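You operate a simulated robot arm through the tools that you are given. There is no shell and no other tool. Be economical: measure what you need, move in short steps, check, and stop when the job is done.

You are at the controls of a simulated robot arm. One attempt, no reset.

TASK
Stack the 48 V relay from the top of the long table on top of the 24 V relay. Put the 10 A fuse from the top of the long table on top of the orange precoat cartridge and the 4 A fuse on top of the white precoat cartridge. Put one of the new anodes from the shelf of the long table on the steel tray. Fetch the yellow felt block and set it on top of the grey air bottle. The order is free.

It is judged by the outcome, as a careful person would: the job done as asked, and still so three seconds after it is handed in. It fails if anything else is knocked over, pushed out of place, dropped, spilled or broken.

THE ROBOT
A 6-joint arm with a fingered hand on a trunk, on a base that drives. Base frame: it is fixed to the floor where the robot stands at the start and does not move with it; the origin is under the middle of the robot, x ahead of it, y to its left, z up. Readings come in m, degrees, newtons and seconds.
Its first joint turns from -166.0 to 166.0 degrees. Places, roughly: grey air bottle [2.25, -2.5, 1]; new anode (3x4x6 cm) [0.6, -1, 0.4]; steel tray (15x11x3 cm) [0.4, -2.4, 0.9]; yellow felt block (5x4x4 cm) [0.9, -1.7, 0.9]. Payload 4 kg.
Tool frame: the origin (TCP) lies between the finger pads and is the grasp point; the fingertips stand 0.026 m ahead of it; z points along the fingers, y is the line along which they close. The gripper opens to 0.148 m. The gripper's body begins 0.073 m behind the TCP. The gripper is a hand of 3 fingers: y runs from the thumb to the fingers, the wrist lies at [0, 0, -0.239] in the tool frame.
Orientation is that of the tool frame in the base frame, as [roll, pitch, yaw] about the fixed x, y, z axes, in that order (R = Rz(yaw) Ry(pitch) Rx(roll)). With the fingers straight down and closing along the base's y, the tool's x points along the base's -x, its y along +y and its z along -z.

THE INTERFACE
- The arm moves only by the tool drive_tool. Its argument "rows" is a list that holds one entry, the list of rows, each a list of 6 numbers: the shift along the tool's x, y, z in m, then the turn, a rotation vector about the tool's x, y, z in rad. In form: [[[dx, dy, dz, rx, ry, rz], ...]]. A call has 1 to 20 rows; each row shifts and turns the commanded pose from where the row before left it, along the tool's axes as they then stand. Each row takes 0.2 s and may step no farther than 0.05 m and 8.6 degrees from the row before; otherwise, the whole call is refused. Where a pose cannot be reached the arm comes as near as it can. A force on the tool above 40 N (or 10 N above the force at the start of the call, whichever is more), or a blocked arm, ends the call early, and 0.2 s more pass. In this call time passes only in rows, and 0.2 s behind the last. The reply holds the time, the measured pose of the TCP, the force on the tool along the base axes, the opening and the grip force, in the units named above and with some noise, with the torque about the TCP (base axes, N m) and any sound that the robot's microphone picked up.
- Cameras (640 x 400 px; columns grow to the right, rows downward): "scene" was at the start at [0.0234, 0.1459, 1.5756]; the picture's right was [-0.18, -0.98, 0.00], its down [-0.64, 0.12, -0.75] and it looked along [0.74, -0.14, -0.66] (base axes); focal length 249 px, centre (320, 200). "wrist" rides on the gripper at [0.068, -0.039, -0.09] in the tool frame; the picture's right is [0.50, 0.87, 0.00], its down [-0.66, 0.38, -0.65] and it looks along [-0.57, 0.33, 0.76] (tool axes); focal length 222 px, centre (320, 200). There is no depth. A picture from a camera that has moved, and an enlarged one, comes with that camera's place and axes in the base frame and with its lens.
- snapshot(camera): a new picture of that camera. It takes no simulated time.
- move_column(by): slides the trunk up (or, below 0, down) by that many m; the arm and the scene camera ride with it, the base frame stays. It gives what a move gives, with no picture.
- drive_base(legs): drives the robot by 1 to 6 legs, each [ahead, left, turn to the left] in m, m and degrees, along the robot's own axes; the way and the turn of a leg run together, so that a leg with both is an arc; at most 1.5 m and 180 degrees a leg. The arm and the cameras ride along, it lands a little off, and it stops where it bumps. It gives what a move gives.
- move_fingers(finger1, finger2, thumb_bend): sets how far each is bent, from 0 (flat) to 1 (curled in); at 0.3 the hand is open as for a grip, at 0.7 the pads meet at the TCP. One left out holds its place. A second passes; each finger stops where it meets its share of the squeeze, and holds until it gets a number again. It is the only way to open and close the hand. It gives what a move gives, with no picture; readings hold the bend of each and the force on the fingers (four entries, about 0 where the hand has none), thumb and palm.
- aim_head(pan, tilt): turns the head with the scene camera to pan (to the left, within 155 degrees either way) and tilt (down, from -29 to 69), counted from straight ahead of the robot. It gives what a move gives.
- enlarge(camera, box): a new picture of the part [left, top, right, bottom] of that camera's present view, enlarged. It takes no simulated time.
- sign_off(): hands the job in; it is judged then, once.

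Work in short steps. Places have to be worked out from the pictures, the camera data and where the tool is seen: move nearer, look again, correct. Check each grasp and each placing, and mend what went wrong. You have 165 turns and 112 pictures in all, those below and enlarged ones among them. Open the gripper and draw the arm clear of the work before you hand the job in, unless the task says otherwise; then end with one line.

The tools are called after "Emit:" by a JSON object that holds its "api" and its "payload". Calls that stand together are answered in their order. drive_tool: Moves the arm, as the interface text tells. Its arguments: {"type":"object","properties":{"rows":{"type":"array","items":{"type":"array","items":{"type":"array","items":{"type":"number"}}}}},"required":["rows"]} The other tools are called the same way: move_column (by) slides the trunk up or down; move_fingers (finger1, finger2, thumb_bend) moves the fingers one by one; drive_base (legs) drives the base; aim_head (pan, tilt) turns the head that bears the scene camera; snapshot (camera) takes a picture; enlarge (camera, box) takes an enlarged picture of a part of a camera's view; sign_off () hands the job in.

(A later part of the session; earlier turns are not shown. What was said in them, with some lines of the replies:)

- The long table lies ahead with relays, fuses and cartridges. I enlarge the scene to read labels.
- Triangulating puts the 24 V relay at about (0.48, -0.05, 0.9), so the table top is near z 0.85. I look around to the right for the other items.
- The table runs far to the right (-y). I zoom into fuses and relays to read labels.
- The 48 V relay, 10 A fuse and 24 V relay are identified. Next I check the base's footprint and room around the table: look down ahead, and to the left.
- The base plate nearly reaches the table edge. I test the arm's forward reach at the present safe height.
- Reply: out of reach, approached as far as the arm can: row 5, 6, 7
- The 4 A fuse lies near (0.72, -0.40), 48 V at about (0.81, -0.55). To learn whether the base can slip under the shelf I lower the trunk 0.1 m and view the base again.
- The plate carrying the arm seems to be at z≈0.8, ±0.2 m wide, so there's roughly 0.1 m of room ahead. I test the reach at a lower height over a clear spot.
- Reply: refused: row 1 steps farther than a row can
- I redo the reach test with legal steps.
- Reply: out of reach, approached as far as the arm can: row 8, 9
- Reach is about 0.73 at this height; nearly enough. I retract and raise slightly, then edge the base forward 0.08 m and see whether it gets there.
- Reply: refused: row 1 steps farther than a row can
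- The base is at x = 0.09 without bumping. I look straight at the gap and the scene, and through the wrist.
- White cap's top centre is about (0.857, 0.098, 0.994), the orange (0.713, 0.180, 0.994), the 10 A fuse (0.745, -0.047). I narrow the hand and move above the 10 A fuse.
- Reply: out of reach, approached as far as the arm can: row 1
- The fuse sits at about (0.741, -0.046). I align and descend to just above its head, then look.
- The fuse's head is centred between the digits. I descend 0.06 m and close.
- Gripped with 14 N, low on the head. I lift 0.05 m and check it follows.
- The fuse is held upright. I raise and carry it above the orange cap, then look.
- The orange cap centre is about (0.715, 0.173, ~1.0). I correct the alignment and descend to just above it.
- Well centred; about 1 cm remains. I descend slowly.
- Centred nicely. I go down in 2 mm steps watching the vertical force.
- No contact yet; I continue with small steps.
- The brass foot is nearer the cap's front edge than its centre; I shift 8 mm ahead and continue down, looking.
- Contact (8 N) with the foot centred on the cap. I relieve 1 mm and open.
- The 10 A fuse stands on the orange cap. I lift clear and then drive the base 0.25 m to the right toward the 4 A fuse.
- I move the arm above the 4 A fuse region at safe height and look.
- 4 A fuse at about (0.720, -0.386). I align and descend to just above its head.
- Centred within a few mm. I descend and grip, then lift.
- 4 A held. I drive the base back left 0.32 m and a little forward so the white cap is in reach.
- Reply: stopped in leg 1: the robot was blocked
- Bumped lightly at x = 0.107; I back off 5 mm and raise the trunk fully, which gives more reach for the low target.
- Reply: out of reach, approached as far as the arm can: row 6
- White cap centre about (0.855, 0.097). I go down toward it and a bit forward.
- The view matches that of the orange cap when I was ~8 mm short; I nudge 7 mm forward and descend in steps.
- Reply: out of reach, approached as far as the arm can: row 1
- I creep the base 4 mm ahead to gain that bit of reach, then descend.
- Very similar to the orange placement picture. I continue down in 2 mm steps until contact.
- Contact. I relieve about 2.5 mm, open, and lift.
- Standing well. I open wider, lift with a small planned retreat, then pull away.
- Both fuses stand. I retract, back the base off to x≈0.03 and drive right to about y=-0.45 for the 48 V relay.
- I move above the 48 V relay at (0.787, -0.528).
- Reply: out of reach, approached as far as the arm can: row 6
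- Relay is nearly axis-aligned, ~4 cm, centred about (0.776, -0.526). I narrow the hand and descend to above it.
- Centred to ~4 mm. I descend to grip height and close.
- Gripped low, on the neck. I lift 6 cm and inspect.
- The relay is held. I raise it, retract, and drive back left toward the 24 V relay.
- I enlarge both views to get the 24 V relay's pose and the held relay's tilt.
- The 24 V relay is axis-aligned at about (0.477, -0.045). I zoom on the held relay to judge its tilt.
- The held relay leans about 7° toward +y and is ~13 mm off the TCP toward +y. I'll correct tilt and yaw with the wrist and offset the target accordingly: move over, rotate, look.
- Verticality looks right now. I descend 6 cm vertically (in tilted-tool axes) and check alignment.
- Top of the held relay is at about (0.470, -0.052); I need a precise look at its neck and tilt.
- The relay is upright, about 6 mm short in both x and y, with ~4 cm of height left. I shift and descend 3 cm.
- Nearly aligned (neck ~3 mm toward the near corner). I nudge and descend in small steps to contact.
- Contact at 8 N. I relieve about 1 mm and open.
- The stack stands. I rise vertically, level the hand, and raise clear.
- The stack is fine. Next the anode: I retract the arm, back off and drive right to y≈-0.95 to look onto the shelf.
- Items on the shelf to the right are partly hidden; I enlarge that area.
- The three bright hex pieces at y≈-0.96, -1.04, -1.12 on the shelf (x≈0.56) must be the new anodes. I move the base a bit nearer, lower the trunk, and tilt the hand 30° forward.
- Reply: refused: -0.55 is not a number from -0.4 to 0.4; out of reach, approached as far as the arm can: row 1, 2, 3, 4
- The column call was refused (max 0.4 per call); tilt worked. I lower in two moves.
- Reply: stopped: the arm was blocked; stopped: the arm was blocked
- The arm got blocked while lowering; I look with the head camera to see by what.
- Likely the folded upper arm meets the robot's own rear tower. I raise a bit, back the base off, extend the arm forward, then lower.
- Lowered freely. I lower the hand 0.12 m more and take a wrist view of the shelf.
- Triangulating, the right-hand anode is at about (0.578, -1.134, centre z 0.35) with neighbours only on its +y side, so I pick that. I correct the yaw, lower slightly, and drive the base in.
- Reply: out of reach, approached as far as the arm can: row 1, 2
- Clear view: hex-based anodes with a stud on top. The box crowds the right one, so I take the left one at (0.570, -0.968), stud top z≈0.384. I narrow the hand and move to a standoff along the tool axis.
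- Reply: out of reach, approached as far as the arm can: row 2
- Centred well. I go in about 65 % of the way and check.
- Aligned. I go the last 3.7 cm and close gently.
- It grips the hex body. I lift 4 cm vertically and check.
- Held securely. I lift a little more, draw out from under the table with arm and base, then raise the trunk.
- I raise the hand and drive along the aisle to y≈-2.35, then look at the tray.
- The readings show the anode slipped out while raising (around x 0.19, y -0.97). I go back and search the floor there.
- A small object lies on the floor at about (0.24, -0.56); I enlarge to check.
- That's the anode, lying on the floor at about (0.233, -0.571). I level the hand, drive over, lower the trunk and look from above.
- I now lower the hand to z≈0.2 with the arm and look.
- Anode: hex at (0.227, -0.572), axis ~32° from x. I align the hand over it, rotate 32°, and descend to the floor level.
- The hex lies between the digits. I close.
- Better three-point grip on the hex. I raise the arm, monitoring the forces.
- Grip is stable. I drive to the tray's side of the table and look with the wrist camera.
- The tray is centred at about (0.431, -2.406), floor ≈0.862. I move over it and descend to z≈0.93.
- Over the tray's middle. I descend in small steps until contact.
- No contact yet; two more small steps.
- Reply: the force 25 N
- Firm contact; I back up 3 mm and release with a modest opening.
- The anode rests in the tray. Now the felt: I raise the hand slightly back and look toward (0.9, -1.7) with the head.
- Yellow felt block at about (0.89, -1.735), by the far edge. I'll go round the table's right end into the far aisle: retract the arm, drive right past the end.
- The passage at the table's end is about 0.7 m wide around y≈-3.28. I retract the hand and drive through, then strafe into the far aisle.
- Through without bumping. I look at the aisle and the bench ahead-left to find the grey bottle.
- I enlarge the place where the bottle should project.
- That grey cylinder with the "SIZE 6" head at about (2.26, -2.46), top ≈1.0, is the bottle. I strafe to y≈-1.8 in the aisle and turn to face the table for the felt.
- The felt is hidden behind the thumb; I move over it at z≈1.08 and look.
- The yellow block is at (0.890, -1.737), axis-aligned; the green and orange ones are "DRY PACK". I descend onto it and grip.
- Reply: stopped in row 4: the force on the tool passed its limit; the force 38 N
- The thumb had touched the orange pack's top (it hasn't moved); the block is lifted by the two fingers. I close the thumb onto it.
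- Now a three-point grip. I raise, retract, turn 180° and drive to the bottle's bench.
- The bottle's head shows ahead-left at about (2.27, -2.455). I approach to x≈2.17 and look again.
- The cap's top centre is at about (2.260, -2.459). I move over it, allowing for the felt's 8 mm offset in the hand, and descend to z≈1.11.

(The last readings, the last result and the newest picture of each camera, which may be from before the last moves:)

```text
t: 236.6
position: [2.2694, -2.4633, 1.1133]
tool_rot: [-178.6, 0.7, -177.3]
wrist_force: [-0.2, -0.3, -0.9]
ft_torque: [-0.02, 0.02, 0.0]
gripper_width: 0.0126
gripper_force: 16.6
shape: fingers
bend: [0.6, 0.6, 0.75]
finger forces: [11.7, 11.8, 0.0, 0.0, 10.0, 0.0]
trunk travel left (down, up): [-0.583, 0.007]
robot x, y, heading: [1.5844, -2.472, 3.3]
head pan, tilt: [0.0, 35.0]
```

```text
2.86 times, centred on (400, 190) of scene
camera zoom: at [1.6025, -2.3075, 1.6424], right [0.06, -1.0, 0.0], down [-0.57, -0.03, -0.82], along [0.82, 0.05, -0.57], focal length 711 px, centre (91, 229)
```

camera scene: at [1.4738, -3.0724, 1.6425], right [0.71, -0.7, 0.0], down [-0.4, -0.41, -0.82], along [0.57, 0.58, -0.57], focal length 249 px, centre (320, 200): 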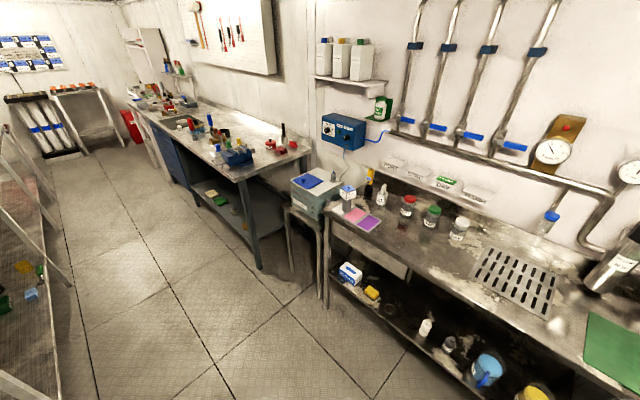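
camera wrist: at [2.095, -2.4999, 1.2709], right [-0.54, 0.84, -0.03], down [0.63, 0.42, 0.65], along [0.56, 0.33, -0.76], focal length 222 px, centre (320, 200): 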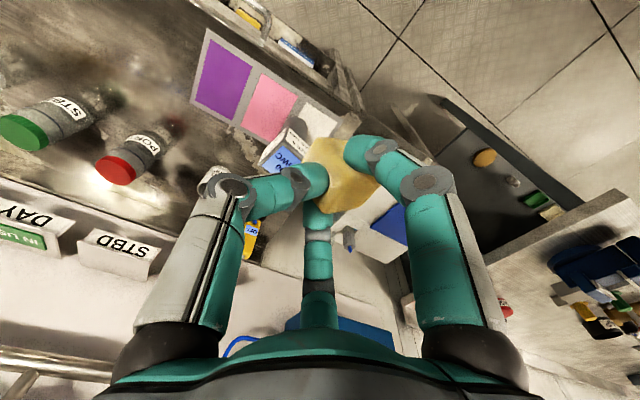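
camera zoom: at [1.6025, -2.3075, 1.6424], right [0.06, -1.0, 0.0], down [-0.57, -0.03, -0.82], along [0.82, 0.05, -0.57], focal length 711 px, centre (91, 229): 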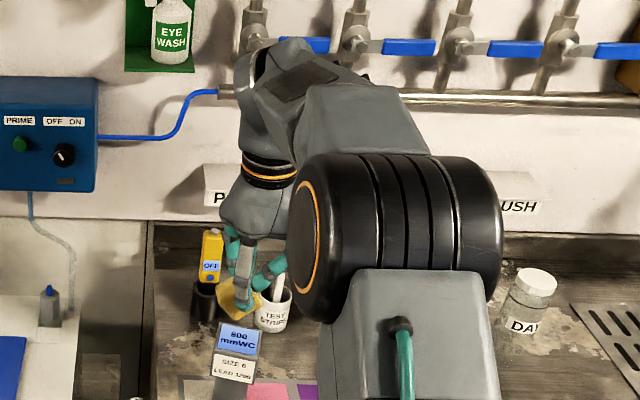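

Felt and cap nearly line up (felt ~6 mm too far). I enlarge to check the felt's tilt.

Emit:
{"api": "enlarge", "payload": {"camera": "scene", "box": [362, 200, 402, 250]}}

```text
8.00 times, centred on (382, 225) of scene
camera zoom: at [1.6025, -2.3075, 1.6424], right [0.06, -1.0, 0.0], down [-0.57, -0.03, -0.82], along [0.82, 0.05, -0.57], focal length 1990 px, centre (-176, 0)
```

zoom: 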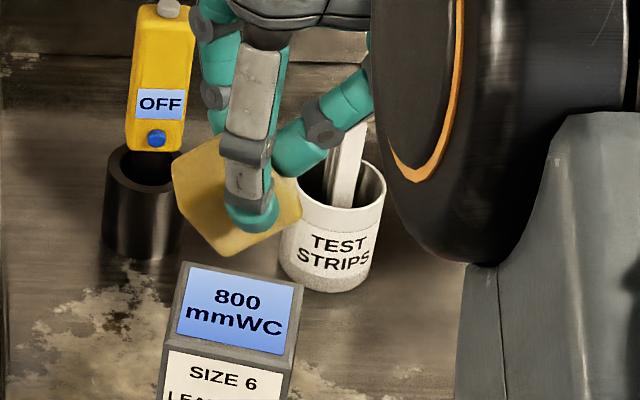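

The felt appears rolled roughly 20–30° in the grip. I check from the wrist view before levelling.

Emit:
{"api": "enlarge", "payload": {"camera": "wrist", "box": [250, 100, 410, 240]}}

```text
2.86 times, centred on (330, 170) of wrist
camera zoom: at [2.2005, -2.504, 1.2034], right [-0.54, 0.84, -0.03], down [0.63, 0.42, 0.65], along [0.56, 0.33, -0.76], focal length 635 px, centre (291, 286)
```

zoom: 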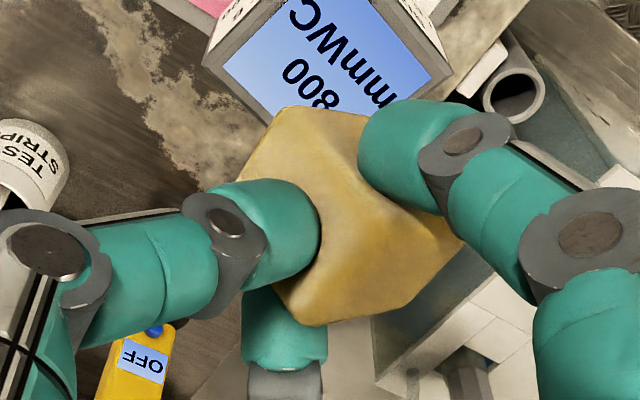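

Solving the box edges from the wrist view: the block is rolled about the x axis by ~32–36° (its +y side low). I'll raise, shift, and roll the hand 32° to level it, then re-check.

Emit:
{"api": "drive_tool", "payload": {"rows": [[[0.0067, -0.021, -0.015, 0, 0, 0], [0.0066, -0.021, -0.015, 0, 0, 0], [0, 0, 0, -0.14, 0, 0], [0, 0, 0, -0.14, 0, 0], [0, 0, 0, -0.14, 0, 0], [0, 0, 0, -0.14, 0, 0]]]}}

Emit:
{"api": "enlarge", "payload": {"camera": "scene", "box": [362, 190, 412, 250]}}

```text
t: 238.0
position: [2.2578, -2.5043, 1.1452]
tool_rot: [149.2, 0.7, -177.3]
wrist_force: [0.2, -0.2, -0.1]
ft_torque: [-0.02, 0.03, -0.01]
gripper_width: 0.0126
gripper_force: 16.7
shape: fingers
bend: [0.6, 0.6, 0.76]
finger forces: [11.7, 11.7, 0.0, 0.1, 10.3, 0.1]
trunk travel left (down, up): [-0.583, 0.007]
robot x, y, heading: [1.5808, -2.4713, 3.1]
head pan, tilt: [0.0, 35.0]
```

```text
6.67 times, centred on (387, 220) of scene
camera zoom: at [1.6027, -2.3079, 1.6425], right [0.05, -1.0, 0.0], down [-0.57, -0.03, -0.82], along [0.82, 0.04, -0.57], focal length 1658 px, centre (-127, 67)
```

zoom: 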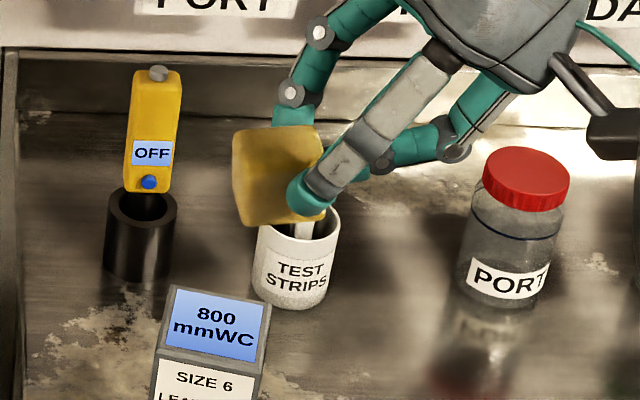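

The block is level now. Relative to the cap it needs about +25 mm in y and ~9 cm down. I shift, descend 6 cm, and check once more.

Emit:
{"api": "drive_tool", "payload": {"rows": [[[-0.0005, 0.0215, 0.0128, 0, 0, 0], [0, -0.0154, 0.0258, 0, 0, 0], [0, -0.0154, 0.0258, 0, 0, 0]]]}}

Emit:
{"api": "enlarge", "payload": {"camera": "scene", "box": [357, 195, 407, 255]}}

```text
t: 238.8
position: [2.2586, -2.4821, 1.0853]
tool_rot: [149.4, 0.7, -177.3]
wrist_force: [-0.5, -0.5, 0.1]
ft_torque: [0.0, 0.0, -0.03]
gripper_width: 0.0126
gripper_force: 17.2
shape: fingers
bend: [0.6, 0.6, 0.76]
finger forces: [11.6, 11.8, 0.0, 0.0, 9.9, 0.1]
trunk travel left (down, up): [-0.583, 0.007]
robot x, y, heading: [1.5823, -2.4711, 3.1]
head pan, tilt: [0.0, 35.0]
```

```text
6.67 times, centred on (382, 225) of scene
camera zoom: at [1.6028, -2.3079, 1.6425], right [0.05, -1.0, 0.0], down [-0.57, -0.03, -0.82], along [0.82, 0.04, -0.57], focal length 1658 px, centre (-93, 33)
```

zoom: 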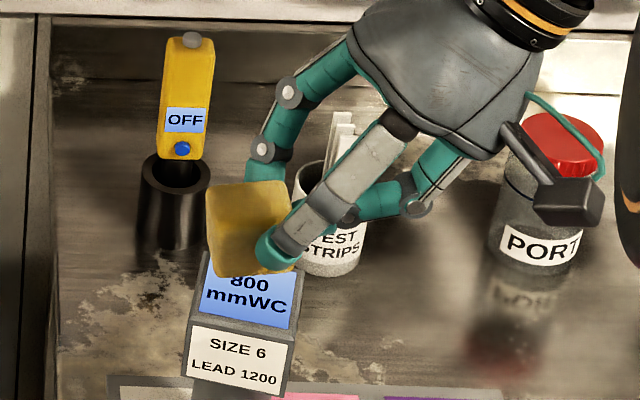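

Well aligned over the cap; about 2.5–3 cm remains. I descend 2 cm then in 3 mm steps until contact.

Emit:
{"api": "drive_tool", "payload": {"rows": [[[-0.002, 0.0026, 0.0015, 0, 0, 0], [0, -0.0051, 0.0086, 0, 0, 0], [0, -0.0041, 0.0069, 0, 0, 0]]]}}

Emit:
{"api": "drive_tool", "payload": {"rows": [[[0, -0.0015, 0.0026, 0, 0, 0], [0, 0, 0, 0, 0, 0]]]}}

Emit:
{"api": "drive_tool", "payload": {"rows": [[[0, -0.0015, 0.0026, 0, 0, 0], [0, 0, 0, 0, 0, 0]]]}}

```text
t: 239.6
position: [2.2598, -2.4785, 1.0653]
tool_rot: [149.3, 0.7, -177.4]
wrist_force: [-0.9, -0.4, -1.0]
ft_torque: [0.0, 0.01, 0.01]
gripper_width: 0.0125
gripper_force: 17.3
shape: fingers
bend: [0.6, 0.6, 0.76]
finger forces: [11.6, 11.8, 0.0, 0.1, 10.0, 0.0]
trunk travel left (down, up): [-0.583, 0.007]
robot x, y, heading: [1.5817, -2.4737, 3.1]
head pan, tilt: [0.0, 35.0]
```

```text
t: 240.2
position: [2.2596, -2.4781, 1.0634]
tool_rot: [149.3, 0.6, -177.3]
wrist_force: [0.3, 0.6, -0.7]
ft_torque: [0.0, 0.0, -0.01]
gripper_width: 0.0128
gripper_force: 16.9
shape: fingers
bend: [0.6, 0.6, 0.76]
finger forces: [11.8, 11.7, 0.0, 0.1, 9.9, 0.1]
trunk travel left (down, up): [-0.583, 0.007]
robot x, y, heading: [1.5822, -2.4713, 3.1]
head pan, tilt: [0.0, 35.0]
```

```text
t: 240.8
position: [2.2591, -2.478, 1.0619]
tool_rot: [149.4, 0.8, -177.3]
wrist_force: [-0.5, 0.4, 0.2]
ft_torque: [0.01, 0.02, 0.01]
gripper_width: 0.0126
gripper_force: 16.5
shape: fingers
bend: [0.6, 0.6, 0.76]
finger forces: [11.7, 11.7, 0.1, 0.0, 9.9, 0.0]
trunk travel left (down, up): [-0.583, 0.007]
robot x, y, heading: [1.5838, -2.4698, 3.0]
head pan, tilt: [0.0, 35.0]
```

No contact yet; I continue in small steps.

Emit:
{"api": "drive_tool", "payload": {"rows": [[[0, -0.0015, 0.0026, 0, 0, 0], [0, 0, 0, 0, 0, 0]]]}}

Emit:
{"api": "drive_tool", "payload": {"rows": [[[0, -0.0015, 0.0026, 0, 0, 0], [0, 0, 0, 0, 0, 0]]]}}

Emit:
{"api": "drive_tool", "payload": {"rows": [[[0, -0.001, 0.0017, 0, 0, 0], [0, 0, 0, 0, 0, 0]]]}}

```text
t: 241.4
position: [2.2591, -2.4783, 1.0575]
tool_rot: [149.3, 0.7, -177.3]
wrist_force: [-0.2, -0.4, -0.3]
ft_torque: [-0.02, 0.03, 0.0]
gripper_width: 0.0126
gripper_force: 17.0
shape: fingers
bend: [0.6, 0.6, 0.76]
finger forces: [11.7, 11.8, 0.1, 0.1, 9.8, 0.1]
trunk travel left (down, up): [-0.583, 0.007]
robot x, y, heading: [1.5829, -2.471, 2.8]
head pan, tilt: [0.0, 35.0]
```

```text
t: 242.0
position: [2.2598, -2.4782, 1.0551]
tool_rot: [149.3, 0.7, -177.3]
wrist_force: [-0.5, -0.3, 1.4]
ft_torque: [0.01, 0.03, 0.01]
gripper_width: 0.0125
gripper_force: 16.5
shape: fingers
bend: [0.6, 0.6, 0.76]
finger forces: [11.7, 11.9, 0.1, 0.0, 9.2, 0.0]
trunk travel left (down, up): [-0.583, 0.007]
robot x, y, heading: [1.5847, -2.4677, 3.3]
head pan, tilt: [0.0, 35.0]
```

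```text
t: 242.6
position: [2.2596, -2.4773, 1.0532]
tool_rot: [149.3, 0.7, -177.3]
wrist_force: [-1.4, -0.2, 3.1]
ft_torque: [0.13, -0.01, -0.02]
gripper_width: 0.0124
gripper_force: 16.1
shape: fingers
bend: [0.6, 0.6, 0.76]
finger forces: [12.3, 12.2, 0.0, 0.1, 8.5, 0.1]
trunk travel left (down, up): [-0.583, 0.007]
robot x, y, heading: [1.5856, -2.4718, 3.1]
head pan, tilt: [0.0, 35.0]
```

Contact is building (3 N). One more millimetre, then I open slowly.

Emit:
{"api": "drive_tool", "payload": {"rows": [[[0, -0.0006, 0.001, 0, 0, 0], [0, 0, 0, 0, 0, 0]]]}}

Emit:
{"api": "move_fingers", "payload": {"finger1": 0.5, "finger2": 0.5, "thumb_bend": 0.55}}

Emit:
{"api": "enlarge", "payload": {"camera": "scene", "box": [352, 190, 412, 260]}}

```text
t: 243.2
position: [2.2592, -2.4766, 1.0521]
tool_rot: [149.3, 0.7, -177.3]
wrist_force: [0.4, -0.2, 2.6]
ft_torque: [0.16, 0.03, 0.02]
gripper_width: 0.0126
gripper_force: 16.5
shape: fingers
bend: [0.6, 0.6, 0.76]
finger forces: [12.4, 12.4, 0.0, 0.0, 8.3, 0.0]
trunk travel left (down, up): [-0.583, 0.007]
robot x, y, heading: [1.5809, -2.4712, 3.0]
head pan, tilt: [0.0, 35.0]
```

```text
t: 244.2
position: [2.2604, -2.4755, 1.0526]
tool_rot: [149.3, 0.9, -177.3]
wrist_force: [-0.1, -0.7, 12.0]
ft_torque: [-0.09, -0.05, 0.02]
gripper_width: 0.0456
gripper_force: 6.0
shape: fingers
bend: [0.5, 0.5, 0.59]
finger forces: [0.1, 0.0, 0.1, 0.1, 11.0, 0.1]
trunk travel left (down, up): [-0.583, 0.007]
robot x, y, heading: [1.5855, -2.4708, 3.1]
head pan, tilt: [0.0, 35.0]
```

```text
5.71 times, centred on (382, 225) of scene
camera zoom: at [1.6014, -2.3077, 1.6425], right [0.05, -1.0, 0.0], down [-0.57, -0.03, -0.82], along [0.82, 0.04, -0.57], focal length 1422 px, centre (-34, 57)
```

zoom: 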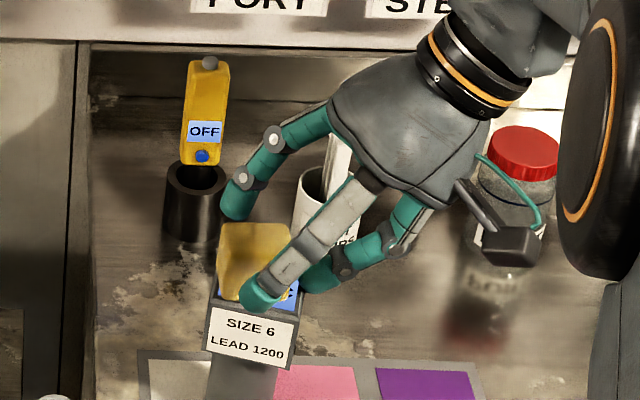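

The block stands on the cap, but the opening thumb presses on the cap's edge. I lift 4 mm, widen the two fingers only, and check the forces.

Emit:
{"api": "drive_tool", "payload": {"rows": [[[0, 0.0011, -0.0019, 0, 0, 0], [0, 0.0011, -0.0019, 0, 0, 0]]]}}

Emit:
{"api": "move_fingers", "payload": {"finger1": 0.42, "finger2": 0.42}}

Emit:
{"api": "drive_tool", "payload": {"rows": [[[0, 0.002, -0.0039, 0, 0, 0], [0, 0.0035, -0.008, 0, 0, 0]]]}}

```text
t: 244.8
position: [2.2591, -2.4789, 1.0557]
tool_rot: [149.3, 0.6, -177.3]
wrist_force: [0.9, -1.1, 4.6]
ft_torque: [-0.06, 0.0, 0.0]
gripper_width: 0.0496
gripper_force: 2.4
shape: fingers
bend: [0.5, 0.5, 0.57]
finger forces: [0.0, 0.0, 0.0, 0.0, 4.4, 0.0]
trunk travel left (down, up): [-0.583, 0.007]
robot x, y, heading: [1.5863, -2.4715, 2.6]
head pan, tilt: [0.0, 35.0]
```

```text
t: 245.8
position: [2.2593, -2.4777, 1.056]
tool_rot: [149.3, 0.7, -177.4]
wrist_force: [-0.3, 0.5, 4.2]
ft_torque: [-0.05, -0.03, 0.03]
gripper_width: 0.0642
gripper_force: 2.3
shape: fingers
bend: [0.42, 0.42, 0.57]
finger forces: [0.1, 0.0, 0.0, 0.1, 3.9, 0.0]
trunk travel left (down, up): [-0.583, 0.007]
robot x, y, heading: [1.5829, -2.4692, 3.1]
head pan, tilt: [0.0, 35.0]
```

```text
t: 246.4
position: [2.2599, -2.4782, 1.0689]
tool_rot: [149.3, 0.7, -177.2]
wrist_force: [0.0, -0.2, 0.2]
ft_torque: [0.01, 0.0, -0.02]
gripper_width: 0.0674
gripper_force: 0.1
shape: fingers
bend: [0.42, 0.42, 0.55]
finger forces: [0.0, 0.0, 0.0, 0.1, 0.0, 0.0]
trunk travel left (down, up): [-0.583, 0.007]
robot x, y, heading: [1.5783, -2.4705, 3.1]
head pan, tilt: [0.0, 35.0]
```

Free of all contact. I rise 10 cm with a slight drift away, then draw back toward the robot.

Emit:
{"api": "drive_tool", "payload": {"rows": [[[0, 0.0068, -0.0203, 0, 0, 0], [0, 0.0068, -0.0203, 0, 0, 0], [0, 0.0068, -0.0203, 0, 0, 0], [0, 0.0068, -0.0203, 0, 0, 0], [0, 0.0068, -0.0203, 0, 0, 0], [0.03, 0, 0, 0, 0, 0], [0.045, 0, 0, 0, 0, 0], [0.045, 0, 0, 0.14, 0, 0], [0.045, 0, 0, 0.14, 0, 0], [0.045, 0, 0, 0.14, 0, 0], [0.04, 0, 0, 0.14, 0, 0]]]}}

Emit:
{"api": "snapshot", "payload": {"camera": "scene"}}

```text
t: 248.8
position: [2.0107, -2.5132, 1.1706]
tool_rot: [-178.5, 0.7, -177.4]
wrist_force: [-0.2, -0.2, 0.6]
ft_torque: [-0.01, 0.02, 0.0]
gripper_width: 0.0678
gripper_force: 0.0
shape: fingers
bend: [0.42, 0.42, 0.55]
finger forces: [0.0, 0.0, 0.0, 0.0, 0.0, 0.0]
trunk travel left (down, up): [-0.583, 0.007]
robot x, y, heading: [1.5793, -2.4705, 2.9]
head pan, tilt: [0.0, 35.0]
```

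```text
refused: no pictures are left
```

No pictures remain; the force readings showed a clean withdrawal and the last view had the felt standing on the cap. I open the hand fully, well clear, and draw back.

Emit:
{"api": "move_fingers", "payload": {"finger1": 0.3, "finger2": 0.3, "thumb_bend": 0.3}}

Emit:
{"api": "drive_tool", "payload": {"rows": [[[0.04, 0, 0, 0, 0, 0], [0.04, 0, 0, 0, 0, 0]]]}}

Emit:
{"api": "sign_off", "payload": {}}

```text
t: 249.8
position: [2.0114, -2.5117, 1.1695]
tool_rot: [-178.6, 0.7, -177.2]
wrist_force: [0.1, -0.2, 0.6]
ft_torque: [0.0, -0.01, 0.02]
gripper_width: 0.1264
gripper_force: 0.0
shape: fingers
bend: [0.3, 0.3, 0.3]
finger forces: [0.0, 0.0, 0.1, 0.1, 0.0, 0.0]
trunk travel left (down, up): [-0.583, 0.007]
robot x, y, heading: [1.5822, -2.4708, 2.9]
head pan, tilt: [0.0, 35.0]
```

```text
t: 250.4
position: [1.9299, -2.5149, 1.1703]
tool_rot: [-178.6, 0.7, -177.3]
wrist_force: [0.1, 0.5, -0.5]
ft_torque: [-0.01, 0.0, 0.02]
gripper_width: 0.1267
gripper_force: 0.1
shape: fingers
bend: [0.3, 0.3, 0.3]
finger forces: [0.1, 0.0, 0.1, 0.0, 0.0, 0.1]
trunk travel left (down, up): [-0.583, 0.007]
robot x, y, heading: [1.5831, -2.4722, 3.1]
head pan, tilt: [0.0, 35.0]
```

```text
The job is handed in.
```

All five items were placed as asked and the job is handed in, but the anode slipped out of the hand and fell to the floor on the way; I picked it up and set it in the steel tray. I had no picture left to check the felt block on the air bottle after drawing the arm away. My last view, taken as the hand opened, showed it standing there.
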